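You operate a simulated robot arm through the tools that you are given. There is no shell and no other tool.

The job below is to be done with a simulated robot arm. You get a single attempt, and the scene is never put back.

JOB
Put things in order on the folding table. At the end: the teal sock ball from the folding table stands where the blue lint roll stood; the blue lint roll stands where the striped grey sock ball stood; the striped grey sock ball from the folding table stands where the orange soap jar stood; the beige round brush stands on top of the yellow pad; the orange soap jar stands on top of the stain soap; whatever was shut is shut again. Leave all else as you found it, and nothing knocked over.

The check looks at the end state, three seconds after you hand in, the way a careful person would. Anything else that was tipped, shoved, dropped, spilled or broken makes it a failure.

ROBOT AND FRAMES
A 6-joint arm with a two-finger parallel gripper, fixed in place. Base frame: the origin is at the foot of the arm, x ahead of it, y to its left, z up; the work surface is at about z = 0. Readings come in mm, rad, newtons and seconds.
With the tool pointing down near the work surface it reaches from about 180 to 460 mm from the base axis. Its first joint turns from -1.222 to 1.222 rad. Payload 1.9 kg.
The tool frame sits at the grasp point between the pads (the TCP): z along the fingers, y along the line on which they close. The tips reach 23 mm beyond it. Largest opening 94 mm; finger width 38, thickness 10; the body of the gripper, 54 by 96 mm, starts 39 mm behind the TCP.
Orientation is told as [roll, pitch, yaw] about the base's x, y, z axes, in that order, counted from this pose: with the fingers straight down and closing along the base's y, the tool's x points along the base's -x, its y along +y and its z along -z.

CONTROLS
- The arm moves only by the tool jog_arm. Its arguments are lists of equal length, an entry for each row: "grip": the finger opening in mm, from 0 to 94; "linear": the shift along the base's x, y, z in mm, a list of three; "rot": the turn, a rotation vector about the base's x, y, z in rad, a list of three. In form: {"grip": [grip, ...], "linear": [[dx, dy, dz], ...], "rot": [[wx, wy, wz], ...]}. A call has 1 to 20 rows; each row is the pose to reach, as a shift and turn from the pose commanded when the call began. Rows are played at 5 a second. More than 50 mm and 0.15 rad between two rows, or a gripper value outside its range, and nothing of the call is played. A pose out of reach is approached as far as the arm can. The call stops where the force on the tool passes 40 N (or 10 N more than at its start, if that is more) or the arm is blocked; 0.2 s more then pass. The fingers move at their own pace (about 108 mm/s each) and stop on an object; they squeeze with about 33 N. The grip force told is the motor's: it shows also when the fingers shut on nothing. Time passes only in rows, and 0.2 s behind the last, so rows that repeat a pose let the fingers close. It gives the time, the measured TCP pose, the force on the tool (base axes), the opening and the grip force at its end, in the units of the frame above (readings bear some noise), with the torque about the TCP (base axes, N m) and any sound that the robot's microphone picked up.
- Cameras (640 x 400 px; columns grow to the right, rows downward): "scene" is fixed at [51.3, 306.5, 431.4]; the picture's right is [-0.83, -0.56, 0.00], its down [-0.29, 0.43, -0.86] and it looks along [0.48, -0.71, -0.51] (base axes); focal length 222 px, centre (320, 200). "wrist" rides on the gripper at [86, 16, -75] in the tool frame; the picture's right is [-0.18, 0.98, 0.00], its down [-0.58, -0.11, -0.81] and it looks along [-0.79, -0.15, 0.59] (tool axes); focal length 243 px, centre (320, 200). There is no depth. A picture from a camera that has moved, and an enlarged one, comes with that camera's place and axes in the base frame and with its lens.
- grab_frame(camera): a new picture of that camera. No time passes.
- close_up(camera, box): a new picture of the part [left, top, right, bottom] of that camera's present view, enlarged. No time passes.
- job_done(): hands the job in; it is judged then, once.

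Nothing tells you positions but the pictures and the camera data. Unless the task says otherwise, let go and move clear before handing in.

The tools are called by a JSON object that holds its "api" and its "payload". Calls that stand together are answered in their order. jog_arm: Moves the arm, as the interface text tells. Its arguments: {"type":"object","properties":{"grip":{"type":"array"},"linear":{"type":"array"},"rot":{"type":"array"}},"required":["grip","linear","rot"]} The other tools are called the same way: grab_frame (camera) takes a picture; close_up (camera, box) takes an enlarged picture of a part of a camera's view; job_done () hands the job in.

At the start:

```text
clock: 0.0
tool_pos: [269.0, -6.3, 339.5]
tool_rot: [0.002, -0.003, 0.001]
wrist_force: [0.1, -0.4, -0.4]
wrist_torque: [-0.02, 0.02, 0.01]
width: 94.0
grip_force: 0.1
```

scene: 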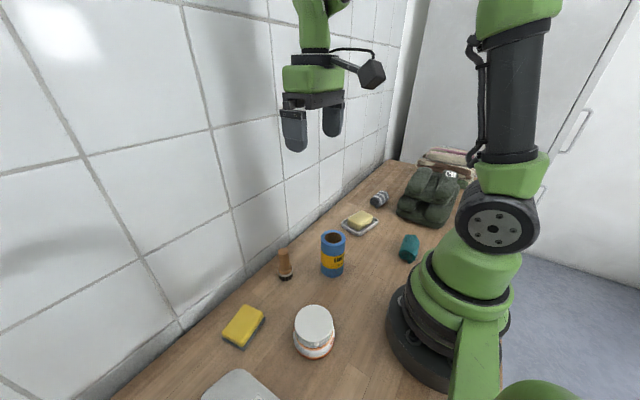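
wrist: 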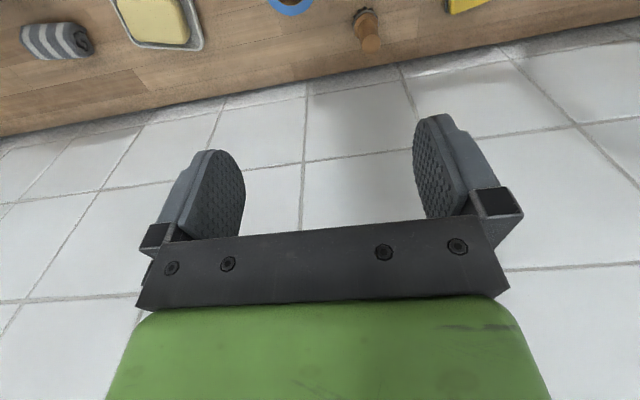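

I see a folding table with a yellow pad, an orange/white jar, a brush, a blue lint roll, stain soap on a dish, a striped sock ball, a teal sock ball and a backpack. I'll look at each more closely before planning.

{"api": "close_up", "payload": {"camera": "scene", "box": [200, 220, 360, 400]}}

{"api": "close_up", "payload": {"camera": "scene", "box": [320, 140, 480, 280]}}

{"api": "close_up", "payload": {"camera": "wrist", "box": [0, 0, 640, 140]}}

```text
2.22 times, centred on (280, 310) of scene
camera zoom: at [51.3, 306.5, 431.4], right [-0.83, -0.56, 0.0], down [-0.29, 0.43, -0.86], along [0.48, -0.71, -0.51], focal length 493 px, centre (409, -44)
```

zoom: 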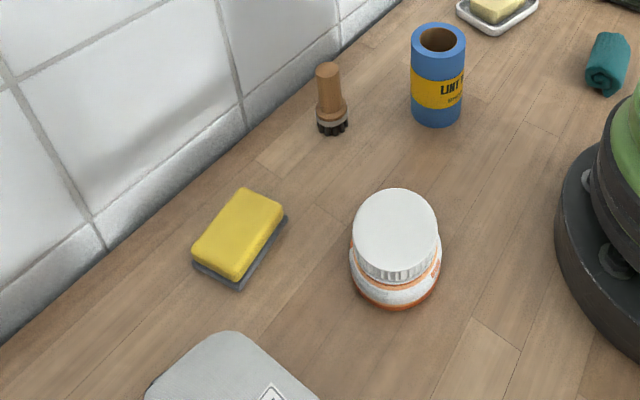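

```text
2.86 times, centred on (400, 210) of scene
camera zoom: at [51.3, 306.5, 431.4], right [-0.83, -0.56, 0.0], down [-0.29, 0.43, -0.86], along [0.48, -0.71, -0.51], focal length 634 px, centre (91, 171)
```

zoom: 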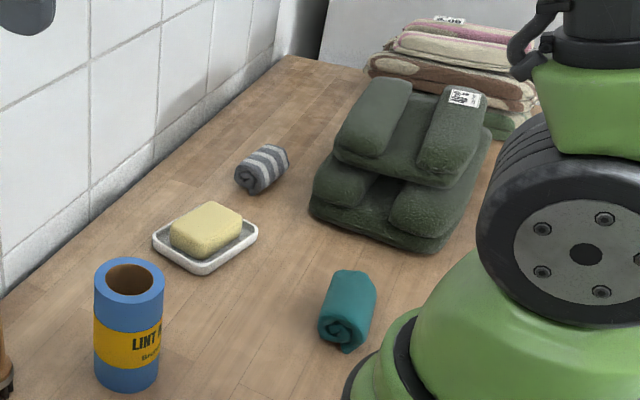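

```text
1.00 times, centred on (320, 70) of wrist (not enlarged: the box is as wide or as high as the picture)
camera zoom: at [183.1, 10.3, 413.4], right [0.18, 0.98, 0.0], down [0.58, -0.11, 0.81], along [0.79, -0.15, -0.59], focal length 243 px, centre (320, 330)
```

zoom: 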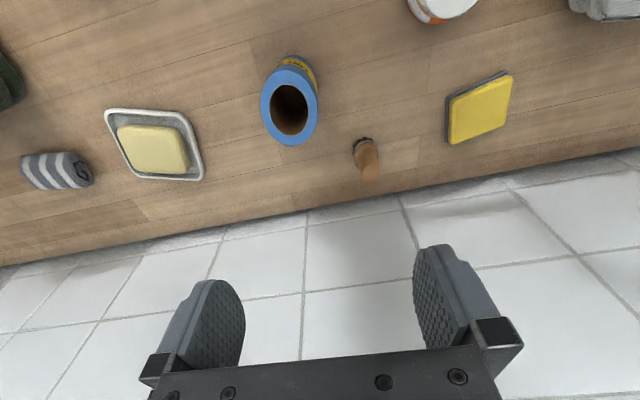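

The scene has the jar near (180,134), brush near (320,54), pad near (300,190), lint roll near (238,-26), soap dish near (258,-220), striped sock near (257,-387) and teal sock near (99,-192). I'll pull back and tip the tool so the wrist camera sees the table better.

{"api": "jog_arm", "payload": {"grip": [94, 94, 94, 94, 94], "linear": [[-15, 0, 0], [-30, 0, 0], [-45, 0, 0], [-60, 0, 0], [-60, 0, 0]], "rot": [[0, 0.1, 0], [0, 0.2, 0], [0, 0.3, 0], [0, 0.4, 0], [0, 0.4, 0]]}}

{"api": "grab_frame", "payload": {"camera": "wrist"}}

```text
clock: 1.2
tool_pos: [209.8, -6.6, 339.9]
tool_rot: [0.002, 0.401, -0.001]
wrist_force: [0.3, -0.7, 0.9]
wrist_torque: [0.0, 0.01, -0.02]
width: 94.0
grip_force: 0.1
```

```text
taken
camera wrist: at [158.9, 10.2, 441.0], right [0.17, 0.98, -0.07], down [0.85, -0.11, 0.52], along [0.5, -0.15, -0.85], focal length 243 px, centre (320, 200)
```

wrist: 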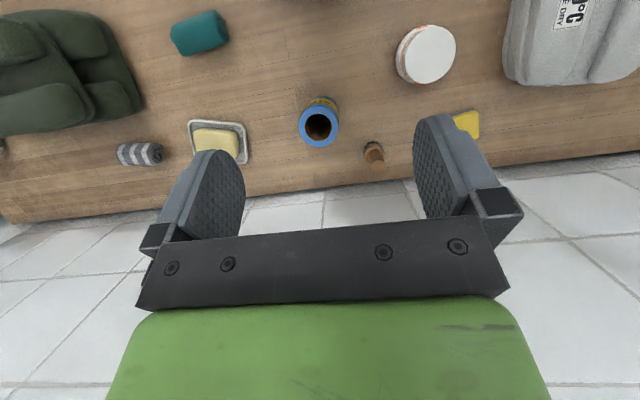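

The overview works well. I'll zoom in to locate each object precisely.

{"api": "close_up", "payload": {"camera": "wrist", "box": [80, 0, 280, 180]}}

{"api": "close_up", "payload": {"camera": "wrist", "box": [280, 0, 500, 190]}}

{"api": "close_up", "payload": {"camera": "wrist", "box": [0, 0, 180, 180]}}

```text
2.22 times, centred on (180, 90) of wrist
camera zoom: at [158.9, 10.2, 441.0], right [0.17, 0.98, -0.07], down [0.85, -0.11, 0.52], along [0.5, -0.15, -0.85], focal length 539 px, centre (631, 444)
```

zoom: 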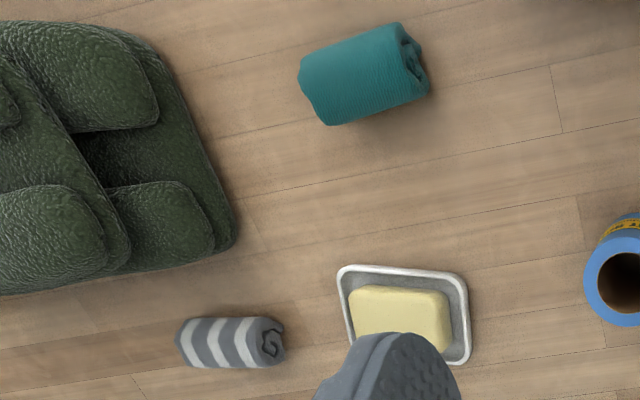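

```text
2.11 times, centred on (390, 95) of wrist
camera zoom: at [158.9, 10.2, 441.0], right [0.17, 0.98, -0.07], down [0.85, -0.11, 0.52], along [0.5, -0.15, -0.85], focal length 511 px, centre (173, 421)
```

zoom: 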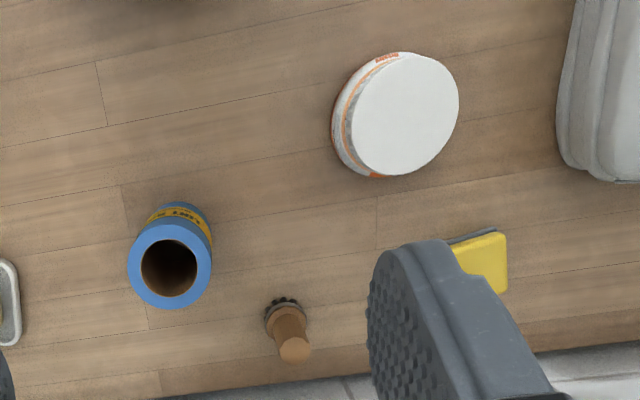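

```text
2.22 times, centred on (90, 90) of wrist
camera zoom: at [158.9, 10.2, 441.0], right [0.17, 0.98, -0.07], down [0.85, -0.11, 0.52], along [0.5, -0.15, -0.85], focal length 539 px, centre (831, 444)
```

zoom: 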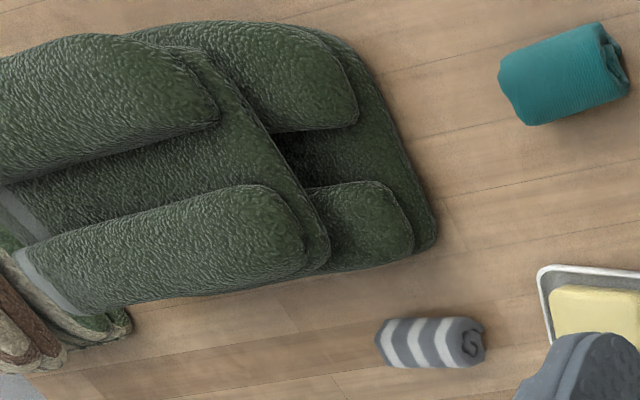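

I now have estimates for everything. I'll level the tool and move to a hover above the jar to refine its position.

{"api": "jog_arm", "payload": {"grip": [94, 94, 94, 94], "linear": [[-8, 35, 0], [-15, 70, 0], [-22, 105, 0], [-29.8, 136.6, 0]], "rot": [[0, -0.1, 0], [0, -0.2, 0], [0, -0.3, 0], [0, -0.4, 0]]}}

{"api": "jog_arm", "payload": {"grip": [94, 94, 94, 94, 94, 94], "linear": [[0, 0, -35], [0, 0, -70], [0, 0, -105], [0, 0, -140], [0, 0, -170], [0, 0, -170]], "rot": [[0, 0, 0.12], [0, 0, 0.24], [0, 0, 0.36], [0, 0, 0.5], [0, 0, 0.625], [0, 0, 0.625]]}}

{"api": "grab_frame", "payload": {"camera": "wrist"}}

{"api": "grab_frame", "payload": {"camera": "scene"}}

```text
clock: 2.2
tool_pos: [181.1, 129.9, 338.6]
tool_rot: [0.004, -0.003, 0.001]
wrist_force: [-0.7, 0.3, 0.8]
wrist_torque: [0.0, 0.0, 0.02]
width: 94.2
grip_force: 0.0
```

```text
clock: 3.6
tool_pos: [180.7, 129.9, 168.8]
tool_rot: [0.003, 0.0, 0.626]
wrist_force: [0.7, 0.4, -0.4]
wrist_torque: [-0.01, 0.02, -0.01]
width: 94.1
grip_force: 0.0
```

```text
taken
camera wrist: at [101.0, 92.3, 242.8], right [-0.43, 0.9, 0.0], down [0.54, 0.25, 0.81], along [0.73, 0.35, -0.59], focal length 243 px, centre (320, 200)
```

wrist: 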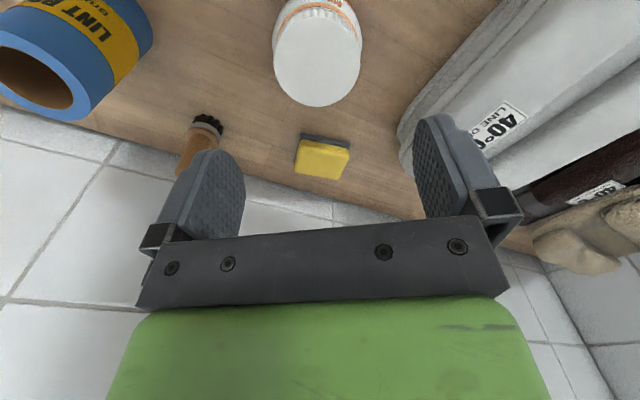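

```text
taken
```

scene: 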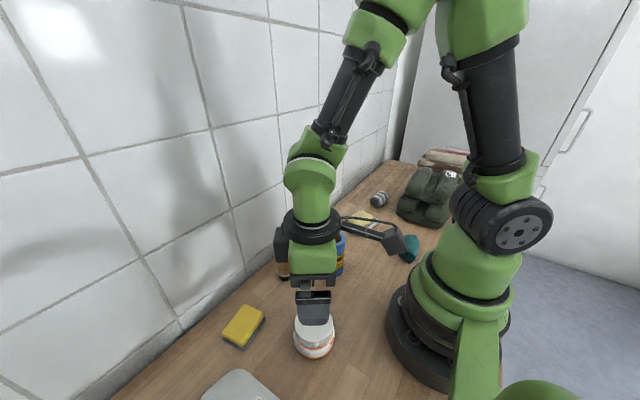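

{"api": "close_up", "payload": {"camera": "wrist", "box": [240, 0, 400, 120]}}

{"api": "close_up", "payload": {"camera": "scene", "box": [260, 270, 360, 380]}}

{"api": "close_up", "payload": {"camera": "wrist", "box": [170, 90, 370, 200]}}

```text
3.33 times, centred on (320, 60) of wrist
camera zoom: at [101.0, 92.3, 242.8], right [-0.43, 0.9, 0.0], down [0.54, 0.25, 0.81], along [0.73, 0.35, -0.59], focal length 809 px, centre (320, 667)
```

zoom: 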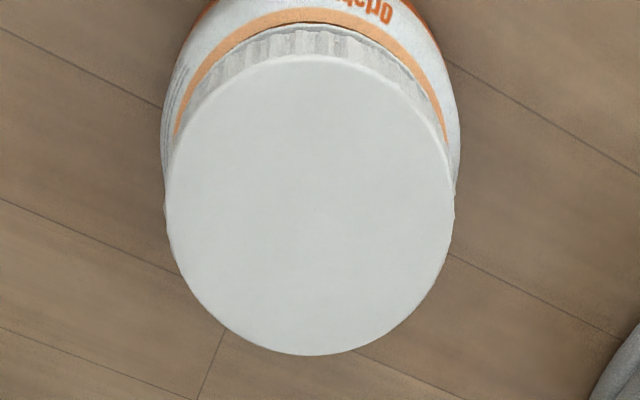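

```text
3.64 times, centred on (310, 325) of scene
camera zoom: at [51.3, 306.5, 431.4], right [-0.83, -0.56, 0.0], down [-0.29, 0.43, -0.86], along [0.48, -0.71, -0.51], focal length 807 px, centre (356, -254)
```

zoom: 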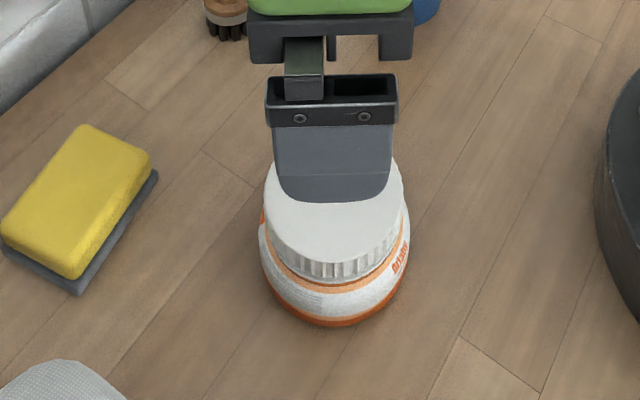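

```text
3.20 times, centred on (270, 145) of wrist
camera zoom: at [101.0, 92.3, 242.8], right [-0.43, 0.9, 0.0], down [0.54, 0.25, 0.81], along [0.73, 0.35, -0.59], focal length 776 px, centre (480, 376)
```

zoom: 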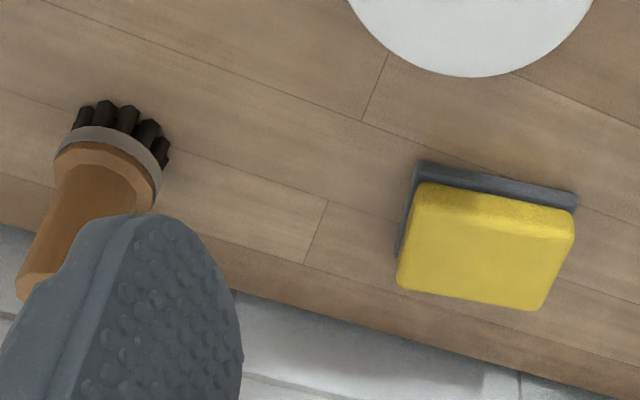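

The jar centre is about (182,127), 58 mm tall with a 64 mm cap. Before grasping anything I'll scout the soap dish and the socks from above to fix the targets.

{"api": "jog_arm", "payload": {"grip": [94, 94, 94, 94, 94, 94, 94, 94, 94, 94, 94], "linear": [[0, 0, 40], [6, -32, 52], [12, -66, 52], [20, -100, 52], [26, -135, 52], [32, -170, 52], [36, -205, 52], [38, -240, 52], [40, -275, 52], [40, -300, 52], [40, -318, 52]], "rot": [[0, 0, 0], [0, 0, -0.13], [0, 0, -0.26], [0, 0, -0.39], [0, 0, -0.52], [0, 0, -0.66], [0, 0, -0.8], [0, 0, -0.94], [0, 0, -1.08], [0, 0, -1.21], [0, 0, -1.332]]}}

{"api": "grab_frame", "payload": {"camera": "wrist"}}

{"api": "close_up", "payload": {"camera": "wrist", "box": [240, 0, 440, 140]}}

{"api": "close_up", "payload": {"camera": "scene", "box": [320, 160, 480, 280]}}

```text
clock: 6.0
tool_pos: [218.8, -186.2, 221.3]
tool_rot: [0.0, -0.001, -0.71]
wrist_force: [0.5, 0.1, 0.0]
wrist_torque: [0.01, -0.03, -0.02]
width: 93.9
grip_force: 0.1
```

```text
taken
camera wrist: at [164.4, -118.1, 295.0], right [0.78, 0.63, 0.0], down [0.37, -0.46, 0.81], along [0.51, -0.63, -0.59], focal length 243 px, centre (320, 200)
```

wrist: 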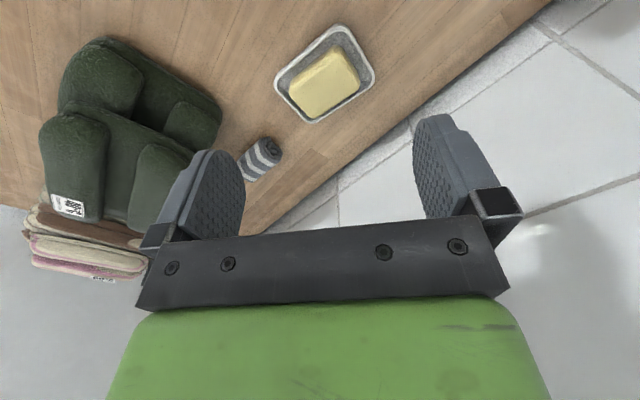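

```text
2.86 times, centred on (340, 70) of wrist
camera zoom: at [164.4, -118.1, 295.0], right [0.78, 0.63, 0.0], down [0.37, -0.46, 0.81], along [0.51, -0.63, -0.59], focal length 693 px, centre (263, 571)
```

zoom: 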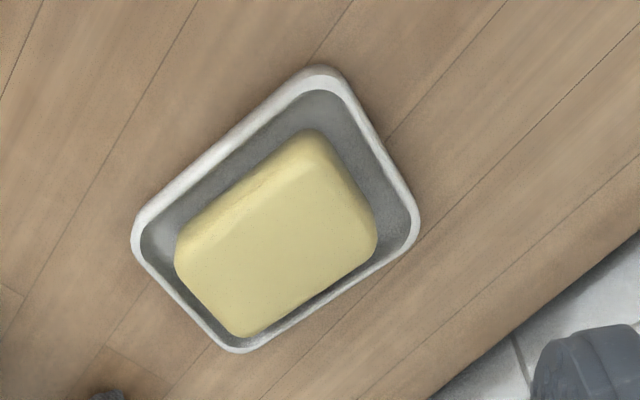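

```text
3.33 times, centred on (400, 220) of scene
camera zoom: at [51.3, 306.5, 431.4], right [-0.83, -0.56, 0.0], down [-0.29, 0.43, -0.86], along [0.48, -0.71, -0.51], focal length 740 px, centre (53, 133)
```

zoom: 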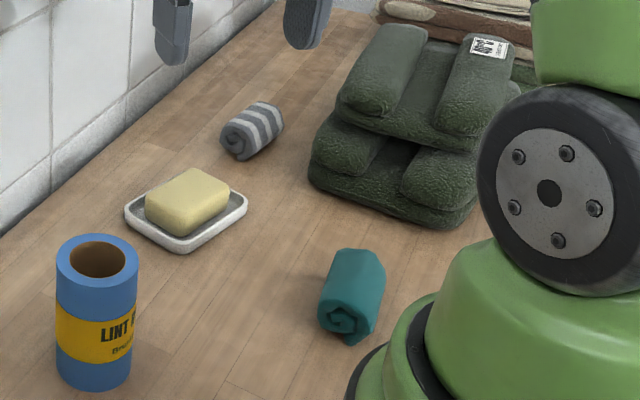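

The soap bar is centred near (258,-225), about 65×45 mm, with its top at z≈35. Next I'll scout the striped sock and test the reach there.

{"api": "jog_arm", "payload": {"grip": [94, 94, 94, 94, 94], "linear": [[4, -40, 0], [8, -80, -5], [12, -120, -15], [15, -155, -30], [15, -163, -40]], "rot": [[0, 0, -0.07], [0, 0, -0.14], [0, 0, -0.21], [0, 0, -0.27], [0, 0, -0.27]]}}

{"api": "grab_frame", "payload": {"camera": "wrist"}}

{"api": "grab_frame", "payload": {"camera": "scene"}}

```text
clock: 7.2
tool_pos: [233.7, -350.2, 181.4]
tool_rot: [0.002, 0.0, -0.98]
wrist_force: [0.6, 0.3, -0.8]
wrist_torque: [-0.03, 0.0, 0.03]
width: 94.1
grip_force: 0.0
```

```text
taken
camera wrist: at [199.5, -269.4, 255.5], right [0.92, 0.4, 0.0], down [0.23, -0.54, 0.81], along [0.32, -0.74, -0.59], focal length 243 px, centre (320, 200)
```

wrist: 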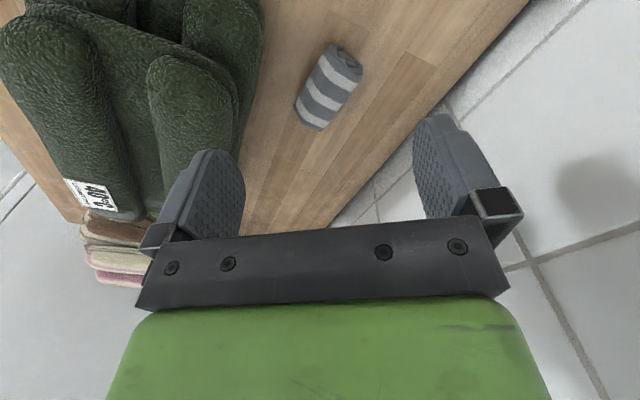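

```text
taken
```

scene: 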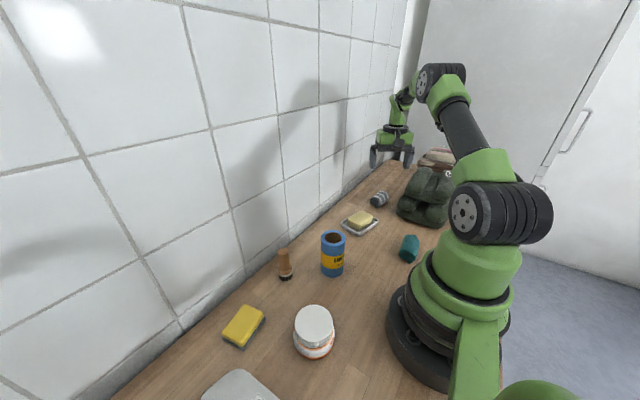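

{"api": "close_up", "payload": {"camera": "wrist", "box": [240, 20, 420, 150]}}

{"api": "close_up", "payload": {"camera": "scene", "box": [350, 130, 470, 240]}}

```text
3.08 times, centred on (330, 85) of wrist
camera zoom: at [199.5, -269.4, 255.5], right [0.92, 0.4, 0.0], down [0.23, -0.54, 0.81], along [0.32, -0.74, -0.59], focal length 746 px, centre (289, 554)
```

zoom: 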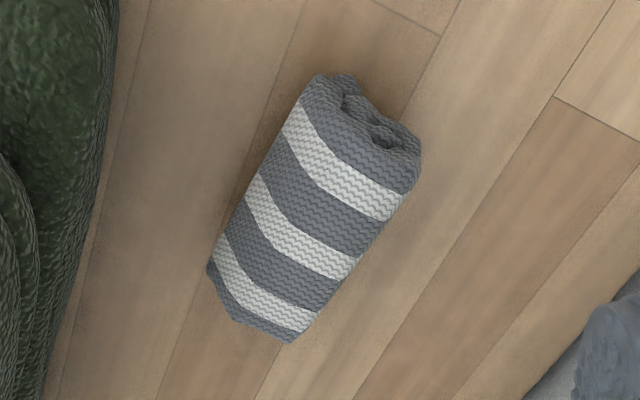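

```text
3.64 times, centred on (410, 185) of scene
camera zoom: at [51.3, 306.5, 431.4], right [-0.83, -0.56, 0.0], down [-0.29, 0.43, -0.86], along [0.48, -0.71, -0.51], focal length 807 px, centre (-7, 254)
```

zoom: 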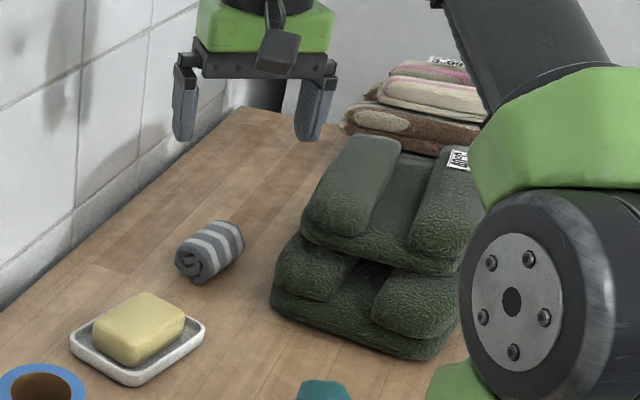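

The striped sock is at about (258,-389), its axis tilted about 10° from y, and the green stack's edge is at x≈190. I'll test whether the arm can reach over the sock with the tool pointing down.

{"api": "jog_arm", "payload": {"grip": [80, 70, 70, 70, 70, 70, 70], "linear": [[4, -6, -15], [8, -12, -30], [12, -18, -45], [16, -25, -60], [20, -32, -75], [24.3, -38.8, -90], [24.3, -38.8, -100]], "rot": [[0, 0, -0.13], [0, 0, -0.26], [0, 0, -0.39], [0, 0, -0.52], [0, 0, -0.65], [0, 0, -0.776], [0, 0, -0.776]]}}

{"api": "grab_frame", "payload": {"camera": "wrist"}}

{"api": "close_up", "payload": {"camera": "scene", "box": [350, 130, 470, 240]}}

```text
clock: 8.8
tool_pos: [256.6, -384.0, 81.5]
tool_rot: [0.002, -0.001, -1.755]
wrist_force: [0.3, 0.1, -0.1]
wrist_torque: [0.04, 0.0, 0.01]
width: 70.0
grip_force: 0.1
out of reach, approached as far as the arm can: row 6, 7
```

```text
taken
camera wrist: at [288.8, -301.4, 155.9], right [0.93, -0.36, 0.0], down [-0.22, -0.55, 0.81], along [-0.29, -0.75, -0.59], focal length 243 px, centre (320, 200)
```

wrist: 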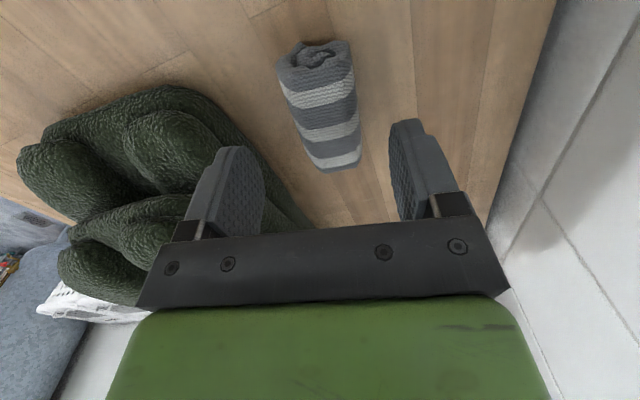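

```text
3.64 times, centred on (410, 185) of scene
camera zoom: at [51.3, 306.5, 431.4], right [-0.83, -0.56, 0.0], down [-0.29, 0.43, -0.86], along [0.48, -0.71, -0.51], focal length 807 px, centre (-7, 254)
```

zoom: 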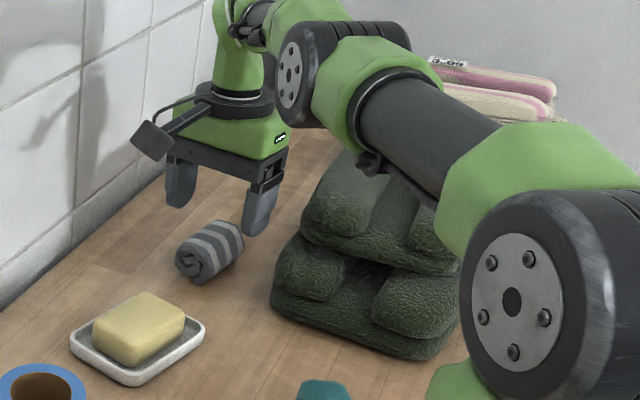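

Straight-down reach ends at about 462 mm, so the sock (radius ~467) is graspable a few mm off its centre. Positions are now known, so I'll return above the jar with the gripper open to begin the work.

{"api": "jog_arm", "payload": {"grip": [70, 70, 70, 80, 94, 94, 94, 94, 94, 94, 94, 94, 94, 94, 94, 94, 94, 94, 94, 94], "linear": [[0, 0, 40], [0, 0, 80], [0, 0, 120], [-5, 20, 150], [-10, 60, 150], [-17, 100, 150], [-25, 140, 150], [-35, 180, 150], [-40, 215, 150], [-44, 250, 150], [-48, 290, 150], [-52, 330, 150], [-56, 370, 150], [-62, 410, 150], [-68, 450, 150], [-74, 485, 150], [-76, 510, 150], [-76, 516.5, 150], [-76, 516.5, 150], [-76, 516.5, 150]], "rot": [[0, 0, 0], [0, 0, 0.13], [0, 0, 0.26], [0, 0, 0.39], [0, 0, 0.52], [0, 0, 0.65], [0, 0, 0.78], [0, 0, 0.91], [0, 0, 1.04], [0, 0, 1.17], [0, 0, 1.3], [0, 0, 1.43], [0, 0, 1.56], [0, 0, 1.69], [0, 0, 1.82], [0, 0, 1.95], [0, 0, 2.08], [0, 0, 2.21], [0, 0, 2.32], [0, 0, 2.382]]}}

```text
clock: 10.6
tool_pos: [295.0, -273.0, 327.4]
tool_rot: [0.005, 0.022, -0.868]
wrist_force: [11.7, 1.1, -2.6]
wrist_torque: [-0.34, 1.08, -1.05]
width: 94.2
grip_force: 0.1
out of reach, approached as far as the arm can: row 3, 5, 6, 7, 8, 9
stopped in row 9: the force on the tool passed its limit at 64 N (the readings are from after the stop); the commanded pose is now the measured one
```

The arm strayed off the path and stopped on force. I'll look before doing anything else.

{"api": "grab_frame", "payload": {"camera": "scene"}}

{"api": "grab_frame", "payload": {"camera": "wrist"}}

```text
taken
```

scene: 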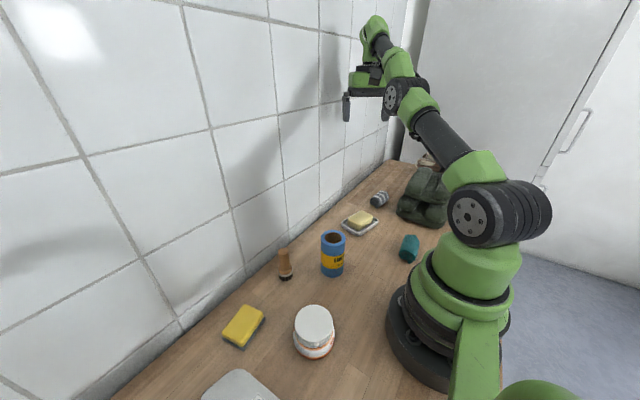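

```text
taken
camera wrist: at [252.9, -198.1, 403.9], right [0.87, 0.49, 0.0], down [0.3, -0.53, 0.79], along [0.39, -0.69, -0.61], focal length 243 px, centre (320, 200)
```

wrist: 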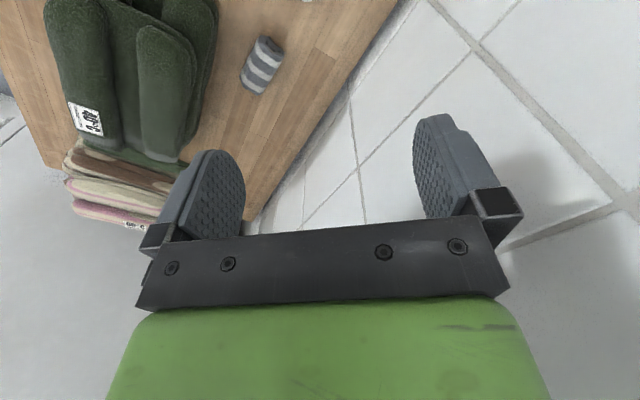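

Nothing on the table was disturbed; the wrist seems to have pressed the wall after the arm hit its reach limit while rising. I'll retreat inward and down in small steps.

{"api": "jog_arm", "payload": {"grip": [94, 94, 94], "linear": [[-8, 8, 0], [-20, 20, -5], [-35, 35, -15]], "rot": [[0, 0, 0], [0, 0, 0], [0, 0, 0]]}}

{"api": "grab_frame", "payload": {"camera": "scene"}}

```text
clock: 11.4
tool_pos: [295.2, -273.4, 328.5]
tool_rot: [0.003, 0.021, -0.865]
wrist_force: [21.8, 3.3, -1.7]
wrist_torque: [-0.61, 2.0, -1.96]
width: 94.3
grip_force: 0.0
out of reach, approached as far as the arm can: row 1, 2, 3
```

```text
taken
```

scene: 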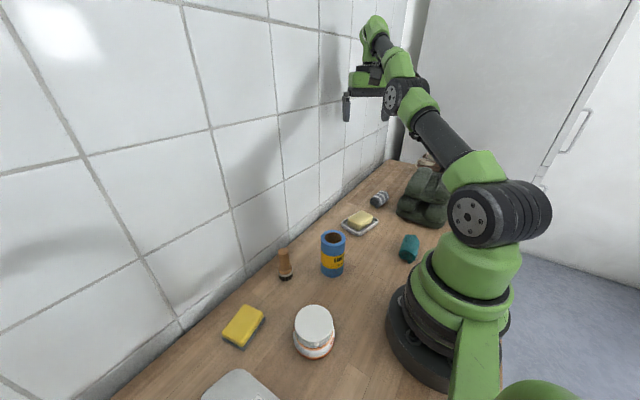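

The arm is stretched straight and its camera is touching its own forearm, so I need to come back with the elbow bent up. I'll try a small move down and around to see how the arm answers.

{"api": "jog_arm", "payload": {"grip": [94, 94], "linear": [[-4, -10, -10], [-7, -17, -18]], "rot": [[0, 0, 0], [0, 0, 0]]}}

```text
clock: 11.8
tool_pos: [291.8, -279.9, 324.7]
tool_rot: [0.005, 0.028, -0.883]
wrist_force: [14.9, -3.5, -7.6]
wrist_torque: [-0.17, 1.02, -0.93]
width: 94.0
grip_force: 0.1
out of reach, approached as far as the arm can: row 1
stopped in row 1: the force on the tool passed its limit at 49 N (the readings are from after the stop); the commanded pose is now the measured one
```

Still touching the forearm. I'll swing the gripper outward about the wrist (fingers tilting outward) to free the camera, keeping the wrist where it is.

{"api": "jog_arm", "payload": {"grip": [94, 94, 94, 94], "linear": [[6, -5.7, 0.2], [11.6, -11.1, 0.8], [17.3, -16.6, 1.8], [23.1, -22.1, 3.2]], "rot": [[-0.0346, -0.0361, 0], [-0.0692, -0.0722, 0], [-0.1038, -0.1083, 0], [-0.1384, -0.1444, 0]]}}

{"api": "grab_frame", "payload": {"camera": "scene"}}

```text
clock: 12.8
tool_pos: [315.5, -300.1, 329.3]
tool_rot: [0.029, -0.171, -0.881]
wrist_force: [0.2, -0.2, 0.0]
wrist_torque: [0.04, 0.02, -0.01]
width: 94.0
grip_force: 0.1
```

```text
taken
```

scene: 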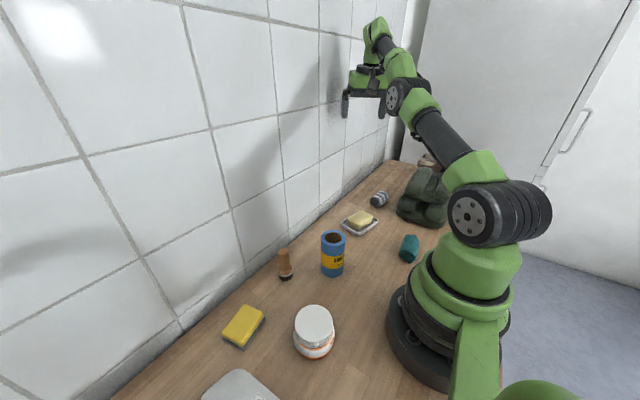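

Free now, forces are zero. A closer look at the arm's shape will tell which way the elbow is bent.

{"api": "close_up", "payload": {"camera": "scene", "box": [320, 0, 560, 250]}}

```text
1.60 times, centred on (440, 125) of scene
camera zoom: at [51.3, 306.5, 431.4], right [-0.83, -0.56, 0.0], down [-0.29, 0.43, -0.86], along [0.48, -0.71, -0.51], focal length 355 px, centre (128, 320)
```

zoom: 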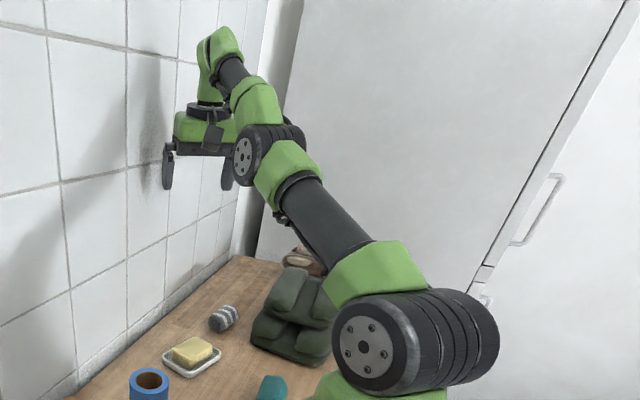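

The elbow is bent very slightly the wrong way. I'll now lower the wrist along the reach arc, which should bend the elbow upward again, while turning away from the wall.

{"api": "jog_arm", "payload": {"grip": [94, 94, 94, 94, 94, 94], "linear": [[-5.5, -12.8, -17], [-10.8, -26.5, -31.5], [-16.9, -39.8, -46.3], [-24.2, -52.2, -61.4], [-32.4, -64.1, -76.6], [-41.2, -75.4, -92]], "rot": [[0, 0, -0.03], [0, 0, -0.06], [0, 0, -0.09], [0, 0, -0.12], [0, 0, -0.15], [0, 0, -0.18]]}}

{"api": "close_up", "payload": {"camera": "scene", "box": [320, 0, 560, 250]}}

```text
clock: 14.2
tool_pos: [276.9, -381.3, 238.4]
tool_rot: [0.028, -0.169, -1.062]
wrist_force: [0.3, -0.4, -0.7]
wrist_torque: [-0.01, 0.04, 0.02]
width: 94.0
grip_force: 0.1
out of reach, approached as far as the arm can: row 1, 2, 3, 4, 5, 6
```

```text
1.60 times, centred on (440, 125) of scene
camera zoom: at [51.3, 306.5, 431.4], right [-0.83, -0.56, 0.0], down [-0.29, 0.43, -0.86], along [0.48, -0.71, -0.51], focal length 355 px, centre (128, 320)
```

zoom: 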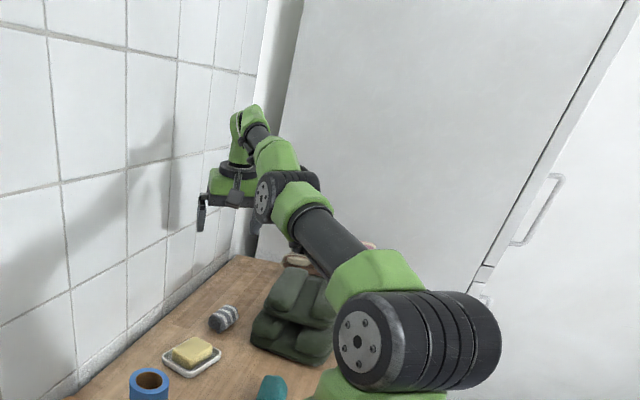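

The arm still is straight and needs the elbow pushed over to the upward side. I'll reach outward and down in larger steps, then pull inward.

{"api": "jog_arm", "payload": {"grip": [94, 94, 94, 94, 94], "linear": [[12, -16, -40], [12, -16, -80], [0, 0, -85], [-12, 16, -85], [-24, 32, -85]], "rot": [[0, 0, 0], [0, 0, 0], [0, 0, 0], [0, 0, 0], [0, 0, 0]]}}

{"api": "close_up", "payload": {"camera": "scene", "box": [320, 0, 560, 250]}}

```text
clock: 15.4
tool_pos: [254.4, -350.0, 154.0]
tool_rot: [0.029, -0.173, -1.061]
wrist_force: [-0.2, -1.0, 0.5]
wrist_torque: [0.01, -0.02, -0.02]
width: 93.9
grip_force: 0.1
out of reach, approached as far as the arm can: row 1, 2
```

```text
1.60 times, centred on (440, 125) of scene
camera zoom: at [51.3, 306.5, 431.4], right [-0.83, -0.56, 0.0], down [-0.29, 0.43, -0.86], along [0.48, -0.71, -0.51], focal length 355 px, centre (128, 320)
```

zoom: 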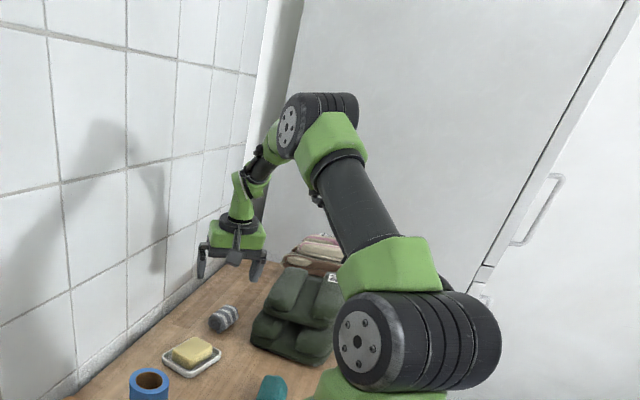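

The elbow is up again. From now on I'll always retract inward before rising. I'll level the tool while retracting, then travel high back above the jar.

{"api": "jog_arm", "payload": {"grip": [94, 94, 94], "linear": [[-13, 18, 0], [-26, 36, 5], [-39, 55, 10]], "rot": [[0.046, 0.037, 0], [0.091, 0.073, 0], [0.137, 0.11, 0]]}}

{"api": "jog_arm", "payload": {"grip": [94, 94, 94, 94, 94, 94, 94, 94, 94, 94, 94, 94, 94, 94], "linear": [[0, 20, 35], [2, 55, 66], [4, 90, 66], [4, 125, 66], [2, 160, 66], [-2, 195, 66], [-6, 230, 66], [-10, 265, 66], [-14, 300, 66], [-18, 335, 66], [-23, 370, 66], [-29, 400, 66], [-33, 422, 66], [-33, 422.5, 66]], "rot": [[0, 0, 0.1], [0, 0, 0.23], [0, 0, 0.36], [0, 0, 0.49], [0, 0, 0.62], [0, 0, 0.75], [0, 0, 0.88], [0, 0, 1.01], [0, 0, 1.14], [0, 0, 1.27], [0, 0, 1.4], [0, 0, 1.53], [0, 0, 1.66], [0, 0, 1.671]]}}

{"api": "grab_frame", "payload": {"camera": "scene"}}

```text
clock: 16.2
tool_pos: [215.2, -293.9, 164.1]
tool_rot: [-0.001, 0.004, -1.056]
wrist_force: [-0.2, -0.2, 0.0]
wrist_torque: [-0.01, -0.01, 0.02]
width: 94.0
grip_force: 0.1
```

```text
clock: 19.2
tool_pos: [181.8, 127.9, 231.1]
tool_rot: [0.001, 0.002, 0.616]
wrist_force: [0.0, 0.2, -0.4]
wrist_torque: [0.01, -0.03, -0.02]
width: 94.0
grip_force: 0.0
```

```text
taken
```

scene: 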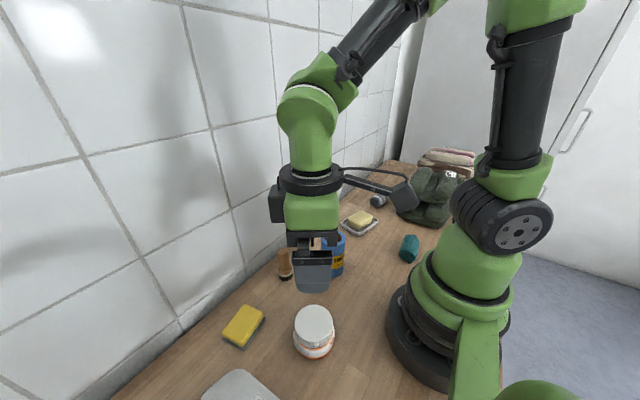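

Directly above the jar again. Descending around the jar with the gripper fully open.

{"api": "jog_arm", "payload": {"grip": [94, 94, 94, 94, 94, 94], "linear": [[0, -0.5, -45], [0, -0.5, -90], [0, -0.5, -130], [0, -0.5, -165], [0, -0.5, -190], [0, -0.5, -202]], "rot": [[0, 0, 0], [0, 0, 0], [0, 0, 0], [0, 0, 0], [0, 0, 0], [0, 0, 0]]}}

{"api": "grab_frame", "payload": {"camera": "wrist"}}

{"api": "close_up", "payload": {"camera": "scene", "box": [240, 260, 380, 380]}}

```text
clock: 20.6
tool_pos: [182.4, 127.9, 28.1]
tool_rot: [-0.002, 0.002, 0.611]
wrist_force: [-1.1, 0.3, 0.3]
wrist_torque: [-0.02, 0.0, 0.0]
width: 93.9
grip_force: 0.0
```

```text
taken
camera wrist: at [101.9, 91.8, 101.5], right [-0.41, 0.91, 0.0], down [0.54, 0.25, 0.81], along [0.73, 0.33, -0.59], focal length 243 px, centre (320, 200)
```

wrist: 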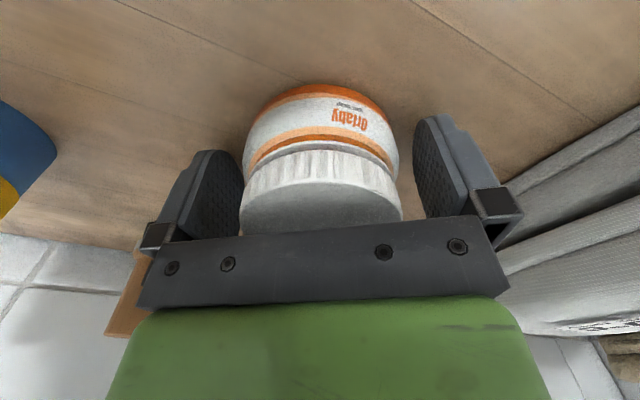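

```text
3.33 times, centred on (310, 320) of scene
camera zoom: at [51.3, 306.5, 431.4], right [-0.83, -0.56, 0.0], down [-0.29, 0.43, -0.86], along [0.48, -0.71, -0.51], focal length 740 px, centre (353, -200)
```

zoom: 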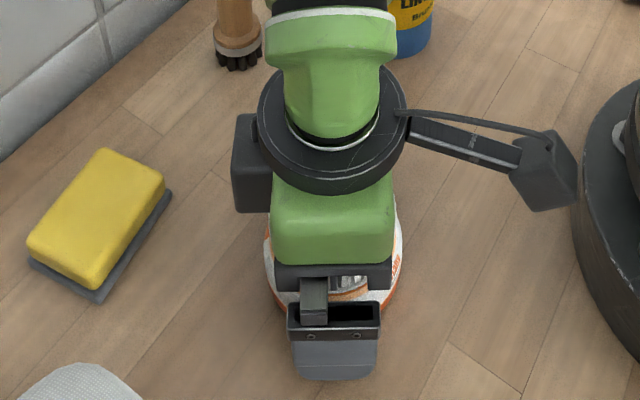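

The jar sits between the fingers, nearly centred (J ≈ (183,126.5)). Closing on it.

{"api": "jog_arm", "payload": {"grip": [80, 60, 50, 50, 50], "linear": [[0, 0, 0], [0, 0, 0], [0, 0, 0], [0, 0, 0], [0, 0, 0]], "rot": [[0, 0, 0], [0, 0, 0], [0, 0, 0], [0, 0, 0], [0, 0, 0]]}}

{"api": "grab_frame", "payload": {"camera": "wrist"}}

```text
clock: 21.8
tool_pos: [182.4, 128.9, 26.4]
tool_rot: [-0.002, 0.002, 0.612]
wrist_force: [0.6, 0.4, -0.1]
wrist_torque: [0.01, 0.03, -0.01]
width: 72.2
grip_force: 33.1
```

```text
taken
camera wrist: at [101.8, 91.6, 101.9], right [-0.41, 0.91, 0.0], down [0.54, 0.25, 0.81], along [0.73, 0.33, -0.59], focal length 243 px, centre (320, 200)
```

wrist: 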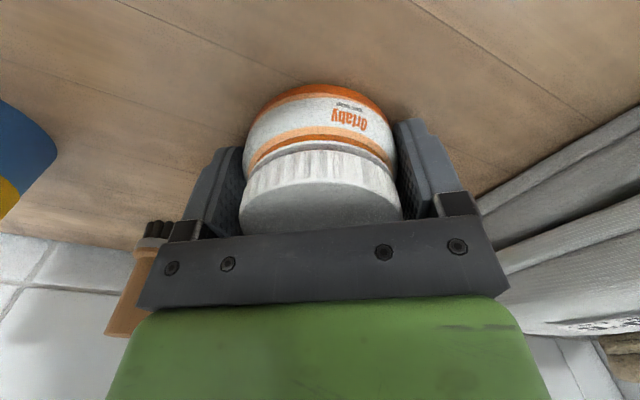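

The jar is held firmly at 72 mm. Lifting it straight up and carrying it high over to the soap dish.

{"api": "jog_arm", "payload": {"grip": [50, 50, 50, 50, 50], "linear": [[0, 0, 20], [0, 0, 60], [0, 0, 105], [0, 0, 150], [0, 0, 190]], "rot": [[0, 0, 0], [0, 0, 0], [0, 0, 0], [0, 0, 0], [0, 0, 0]]}}

{"api": "grab_frame", "payload": {"camera": "scene"}}

```text
clock: 23.0
tool_pos: [182.2, 128.1, 217.3]
tool_rot: [0.0, 0.002, 0.613]
wrist_force: [-0.8, -0.3, -1.0]
wrist_torque: [0.02, -0.03, 0.01]
width: 72.4
grip_force: 32.7
```

```text
taken
```

scene: 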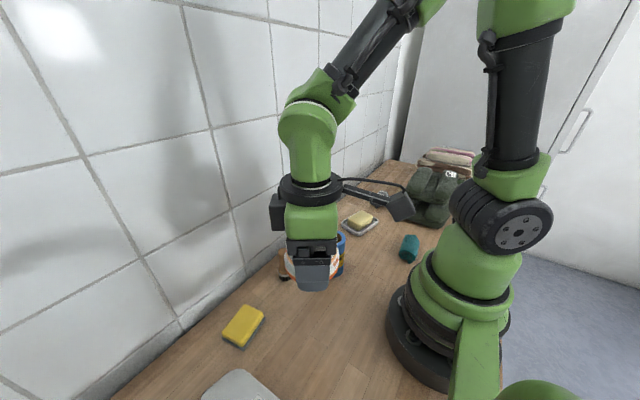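

The jar is up. Carrying it to above the soap.

{"api": "jog_arm", "payload": {"grip": [50, 50, 50, 50, 50, 50, 50, 50, 50, 50, 50, 50], "linear": [[8, -35, 8], [15, -72, 8], [22, -110, 8], [27, -147, 8], [32, -184, 8], [37, -221, 8], [44, -258, 8], [53, -292, 8], [63, -322, 0], [72, -342, -20], [76, -352.5, -40], [76, -352.5, -60]], "rot": [[0, 0, -0.11], [0, 0, -0.24], [0, 0, -0.37], [0, 0, -0.5], [0, 0, -0.63], [0, 0, -0.76], [0, 0, -0.89], [0, 0, -1.02], [0, 0, -1.15], [0, 0, -1.27], [0, 0, -1.33], [0, 0, -1.33]]}}

{"api": "grab_frame", "payload": {"camera": "wrist"}}

{"api": "close_up", "payload": {"camera": "scene", "box": [300, 120, 460, 260]}}

```text
clock: 25.6
tool_pos: [257.9, -224.7, 155.5]
tool_rot: [0.001, 0.003, -0.718]
wrist_force: [0.5, 0.4, -2.1]
wrist_torque: [-0.04, -0.02, -0.01]
width: 72.4
grip_force: 33.3
```

```text
taken
camera wrist: at [203.7, -156.0, 230.8], right [0.79, 0.62, 0.0], down [0.37, -0.47, 0.81], along [0.5, -0.63, -0.59], focal length 243 px, centre (320, 200)
```

wrist: 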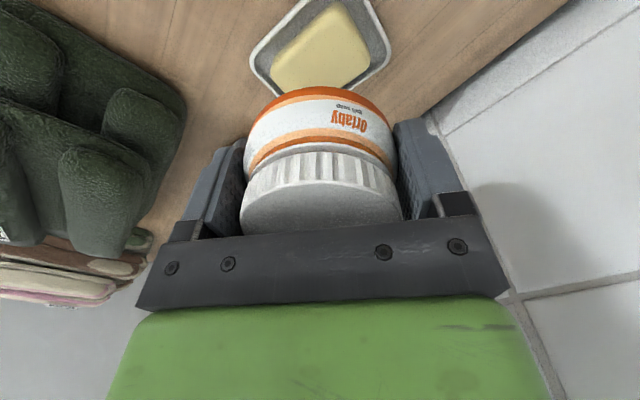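

```text
2.86 times, centred on (380, 190) of scene
camera zoom: at [51.3, 306.5, 431.4], right [-0.83, -0.56, 0.0], down [-0.29, 0.43, -0.86], along [0.48, -0.71, -0.51], focal length 634 px, centre (149, 229)
```

zoom: 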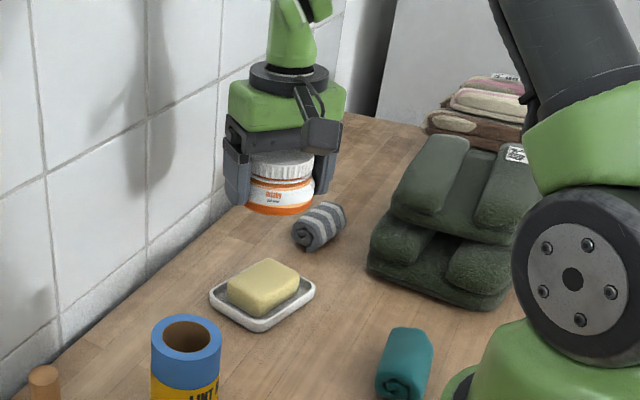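

Alignment over the soap is good (soap centre ≈ (258,-226)). Lowering the jar toward it, slowing near contact.

{"api": "jog_arm", "payload": {"grip": [50, 50, 50, 50, 50], "linear": [[0, -1, -30], [0, -1, -55], [0, -1, -72], [0, -1, -80], [0, -1, -82]], "rot": [[0, 0, 0], [0, 0, 0], [0, 0, 0], [0, 0, 0], [0, 0, 0]]}}

{"api": "close_up", "payload": {"camera": "scene", "box": [320, 160, 420, 260]}}

{"api": "grab_frame", "payload": {"camera": "wrist"}}

```text
clock: 26.8
tool_pos: [258.4, -225.5, 75.9]
tool_rot: [0.0, 0.001, -0.719]
wrist_force: [-0.7, 0.2, -1.6]
wrist_torque: [-0.01, 0.03, -0.01]
width: 72.6
grip_force: 33.0
```

```text
4.00 times, centred on (370, 210) of scene
camera zoom: at [51.3, 306.5, 431.4], right [-0.83, -0.56, 0.0], down [-0.29, 0.43, -0.86], along [0.48, -0.71, -0.51], focal length 888 px, centre (120, 160)
```

zoom: 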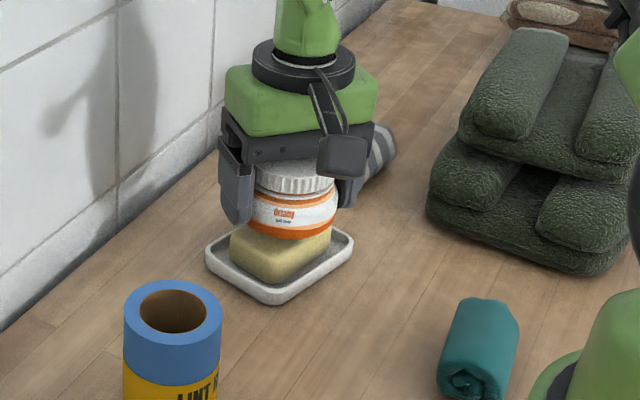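

```text
taken
camera wrist: at [203.6, -157.0, 149.3], right [0.79, 0.62, 0.0], down [0.37, -0.46, 0.81], along [0.5, -0.63, -0.59], focal length 243 px, centre (320, 200)
```

wrist: 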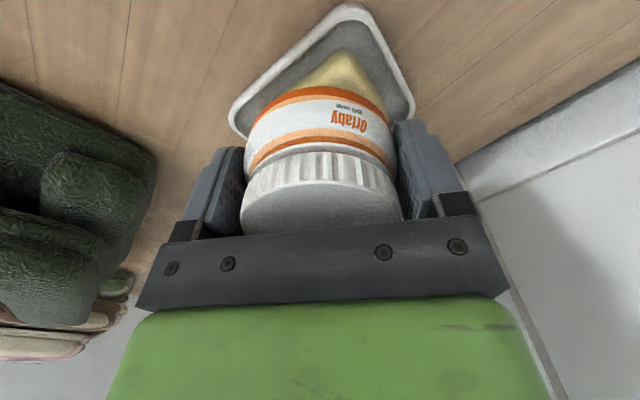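

About 10 mm to go. Lowering in 1–2 mm steps and watching the force.

{"api": "jog_arm", "payload": {"grip": [50, 50, 50, 50], "linear": [[0, 0, -2], [0, 0, -4], [0, 0, -6], [0, 0, -7]], "rot": [[0, 0, 0], [0, 0, 0], [0, 0, 0], [0, 0, 0]]}}

{"api": "close_up", "payload": {"camera": "scene", "box": [340, 180, 400, 240]}}

```text
clock: 27.8
tool_pos: [257.2, -226.3, 68.9]
tool_rot: [0.0, 0.002, -0.717]
wrist_force: [0.5, -0.2, -1.0]
wrist_torque: [0.02, -0.01, 0.02]
width: 72.5
grip_force: 33.1
```

```text
6.67 times, centred on (370, 210) of scene
camera zoom: at [51.3, 306.5, 431.4], right [-0.83, -0.56, 0.0], down [-0.29, 0.43, -0.86], along [0.48, -0.71, -0.51], focal length 1479 px, centre (-13, 133)
```

zoom: 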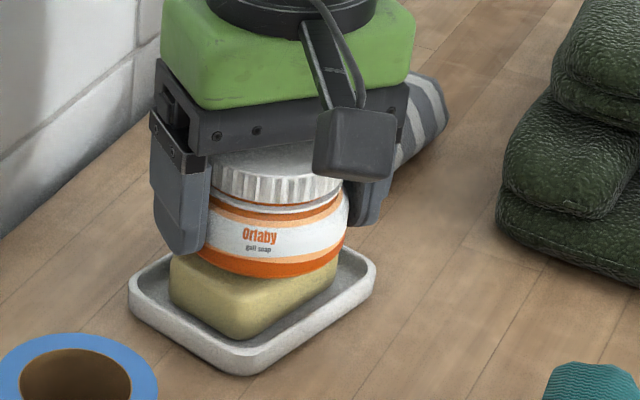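

{"api": "jog_arm", "payload": {"grip": [50, 50, 50], "linear": [[0, 0, -1.5], [0, 0, -3], [0, 0, -4]], "rot": [[0, 0, 0], [0, 0, 0], [0, 0, 0]]}}

{"api": "close_up", "payload": {"camera": "scene", "box": [340, 180, 400, 240]}}

```text
clock: 28.6
tool_pos: [257.8, -226.0, 63.9]
tool_rot: [0.0, 0.002, -0.719]
wrist_force: [-0.7, -0.8, -1.3]
wrist_torque: [-0.02, -0.01, -0.03]
width: 72.2
grip_force: 32.9
```

```text
6.67 times, centred on (370, 210) of scene
camera zoom: at [51.3, 306.5, 431.4], right [-0.83, -0.56, 0.0], down [-0.29, 0.43, -0.86], along [0.48, -0.71, -0.51], focal length 1479 px, centre (-13, 133)
```

zoom: 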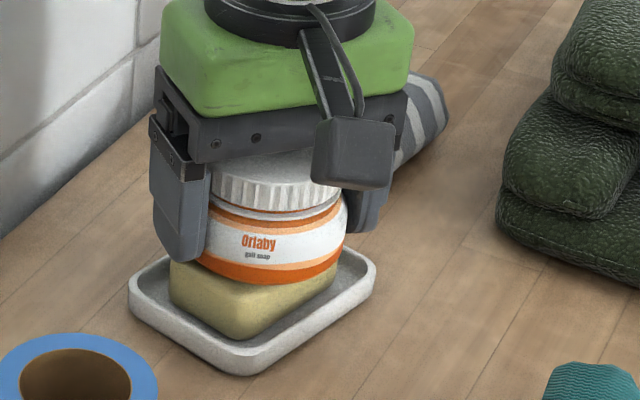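

{"api": "jog_arm", "payload": {"grip": [50, 50, 50], "linear": [[0, 0, -1], [0, 0, -2], [0, 0, -3]], "rot": [[0, 0, 0], [0, 0, 0], [0, 0, 0]]}}

{"api": "close_up", "payload": {"camera": "scene", "box": [340, 180, 400, 240]}}

```text
clock: 29.4
tool_pos: [258.7, -226.4, 61.3]
tool_rot: [-0.001, 0.003, -0.719]
wrist_force: [0.3, 0.3, -2.4]
wrist_torque: [-0.01, -0.02, 0.03]
width: 72.5
grip_force: 32.9
```

```text
6.67 times, centred on (370, 210) of scene
camera zoom: at [51.3, 306.5, 431.4], right [-0.83, -0.56, 0.0], down [-0.29, 0.43, -0.86], along [0.48, -0.71, -0.51], focal length 1479 px, centre (-13, 133)
```

zoom: 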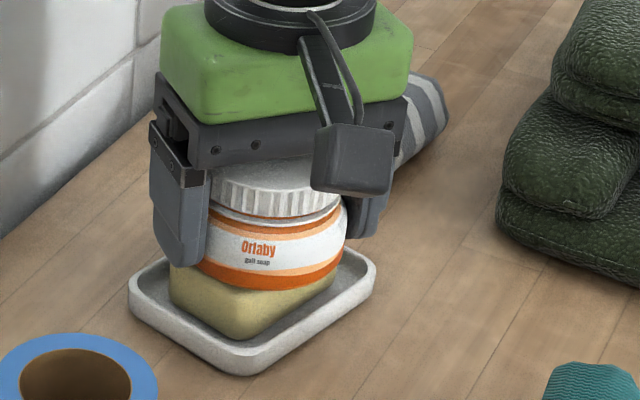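

{"api": "jog_arm", "payload": {"grip": [50, 50, 50], "linear": [[0, 0, -1], [0, 0, -2], [0, 0, -3]], "rot": [[0, 0, 0], [0, 0, 0], [0, 0, 0]]}}

{"api": "close_up", "payload": {"camera": "scene", "box": [340, 180, 400, 240]}}

```text
clock: 30.2
tool_pos: [258.1, -226.7, 58.5]
tool_rot: [0.0, 0.0, -0.718]
wrist_force: [-2.1, 3.4, 19.8]
wrist_torque: [-0.03, 0.1, -0.28]
width: 72.5
grip_force: 33.1
```

```text
6.67 times, centred on (370, 210) of scene
camera zoom: at [51.3, 306.5, 431.4], right [-0.83, -0.56, 0.0], down [-0.29, 0.43, -0.86], along [0.48, -0.71, -0.51], focal length 1479 px, centre (-13, 133)
```

zoom: 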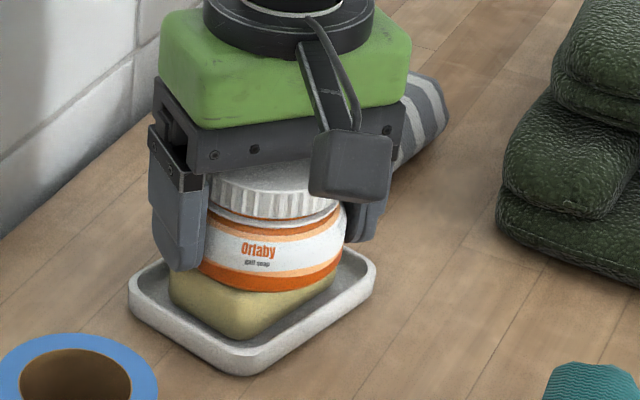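

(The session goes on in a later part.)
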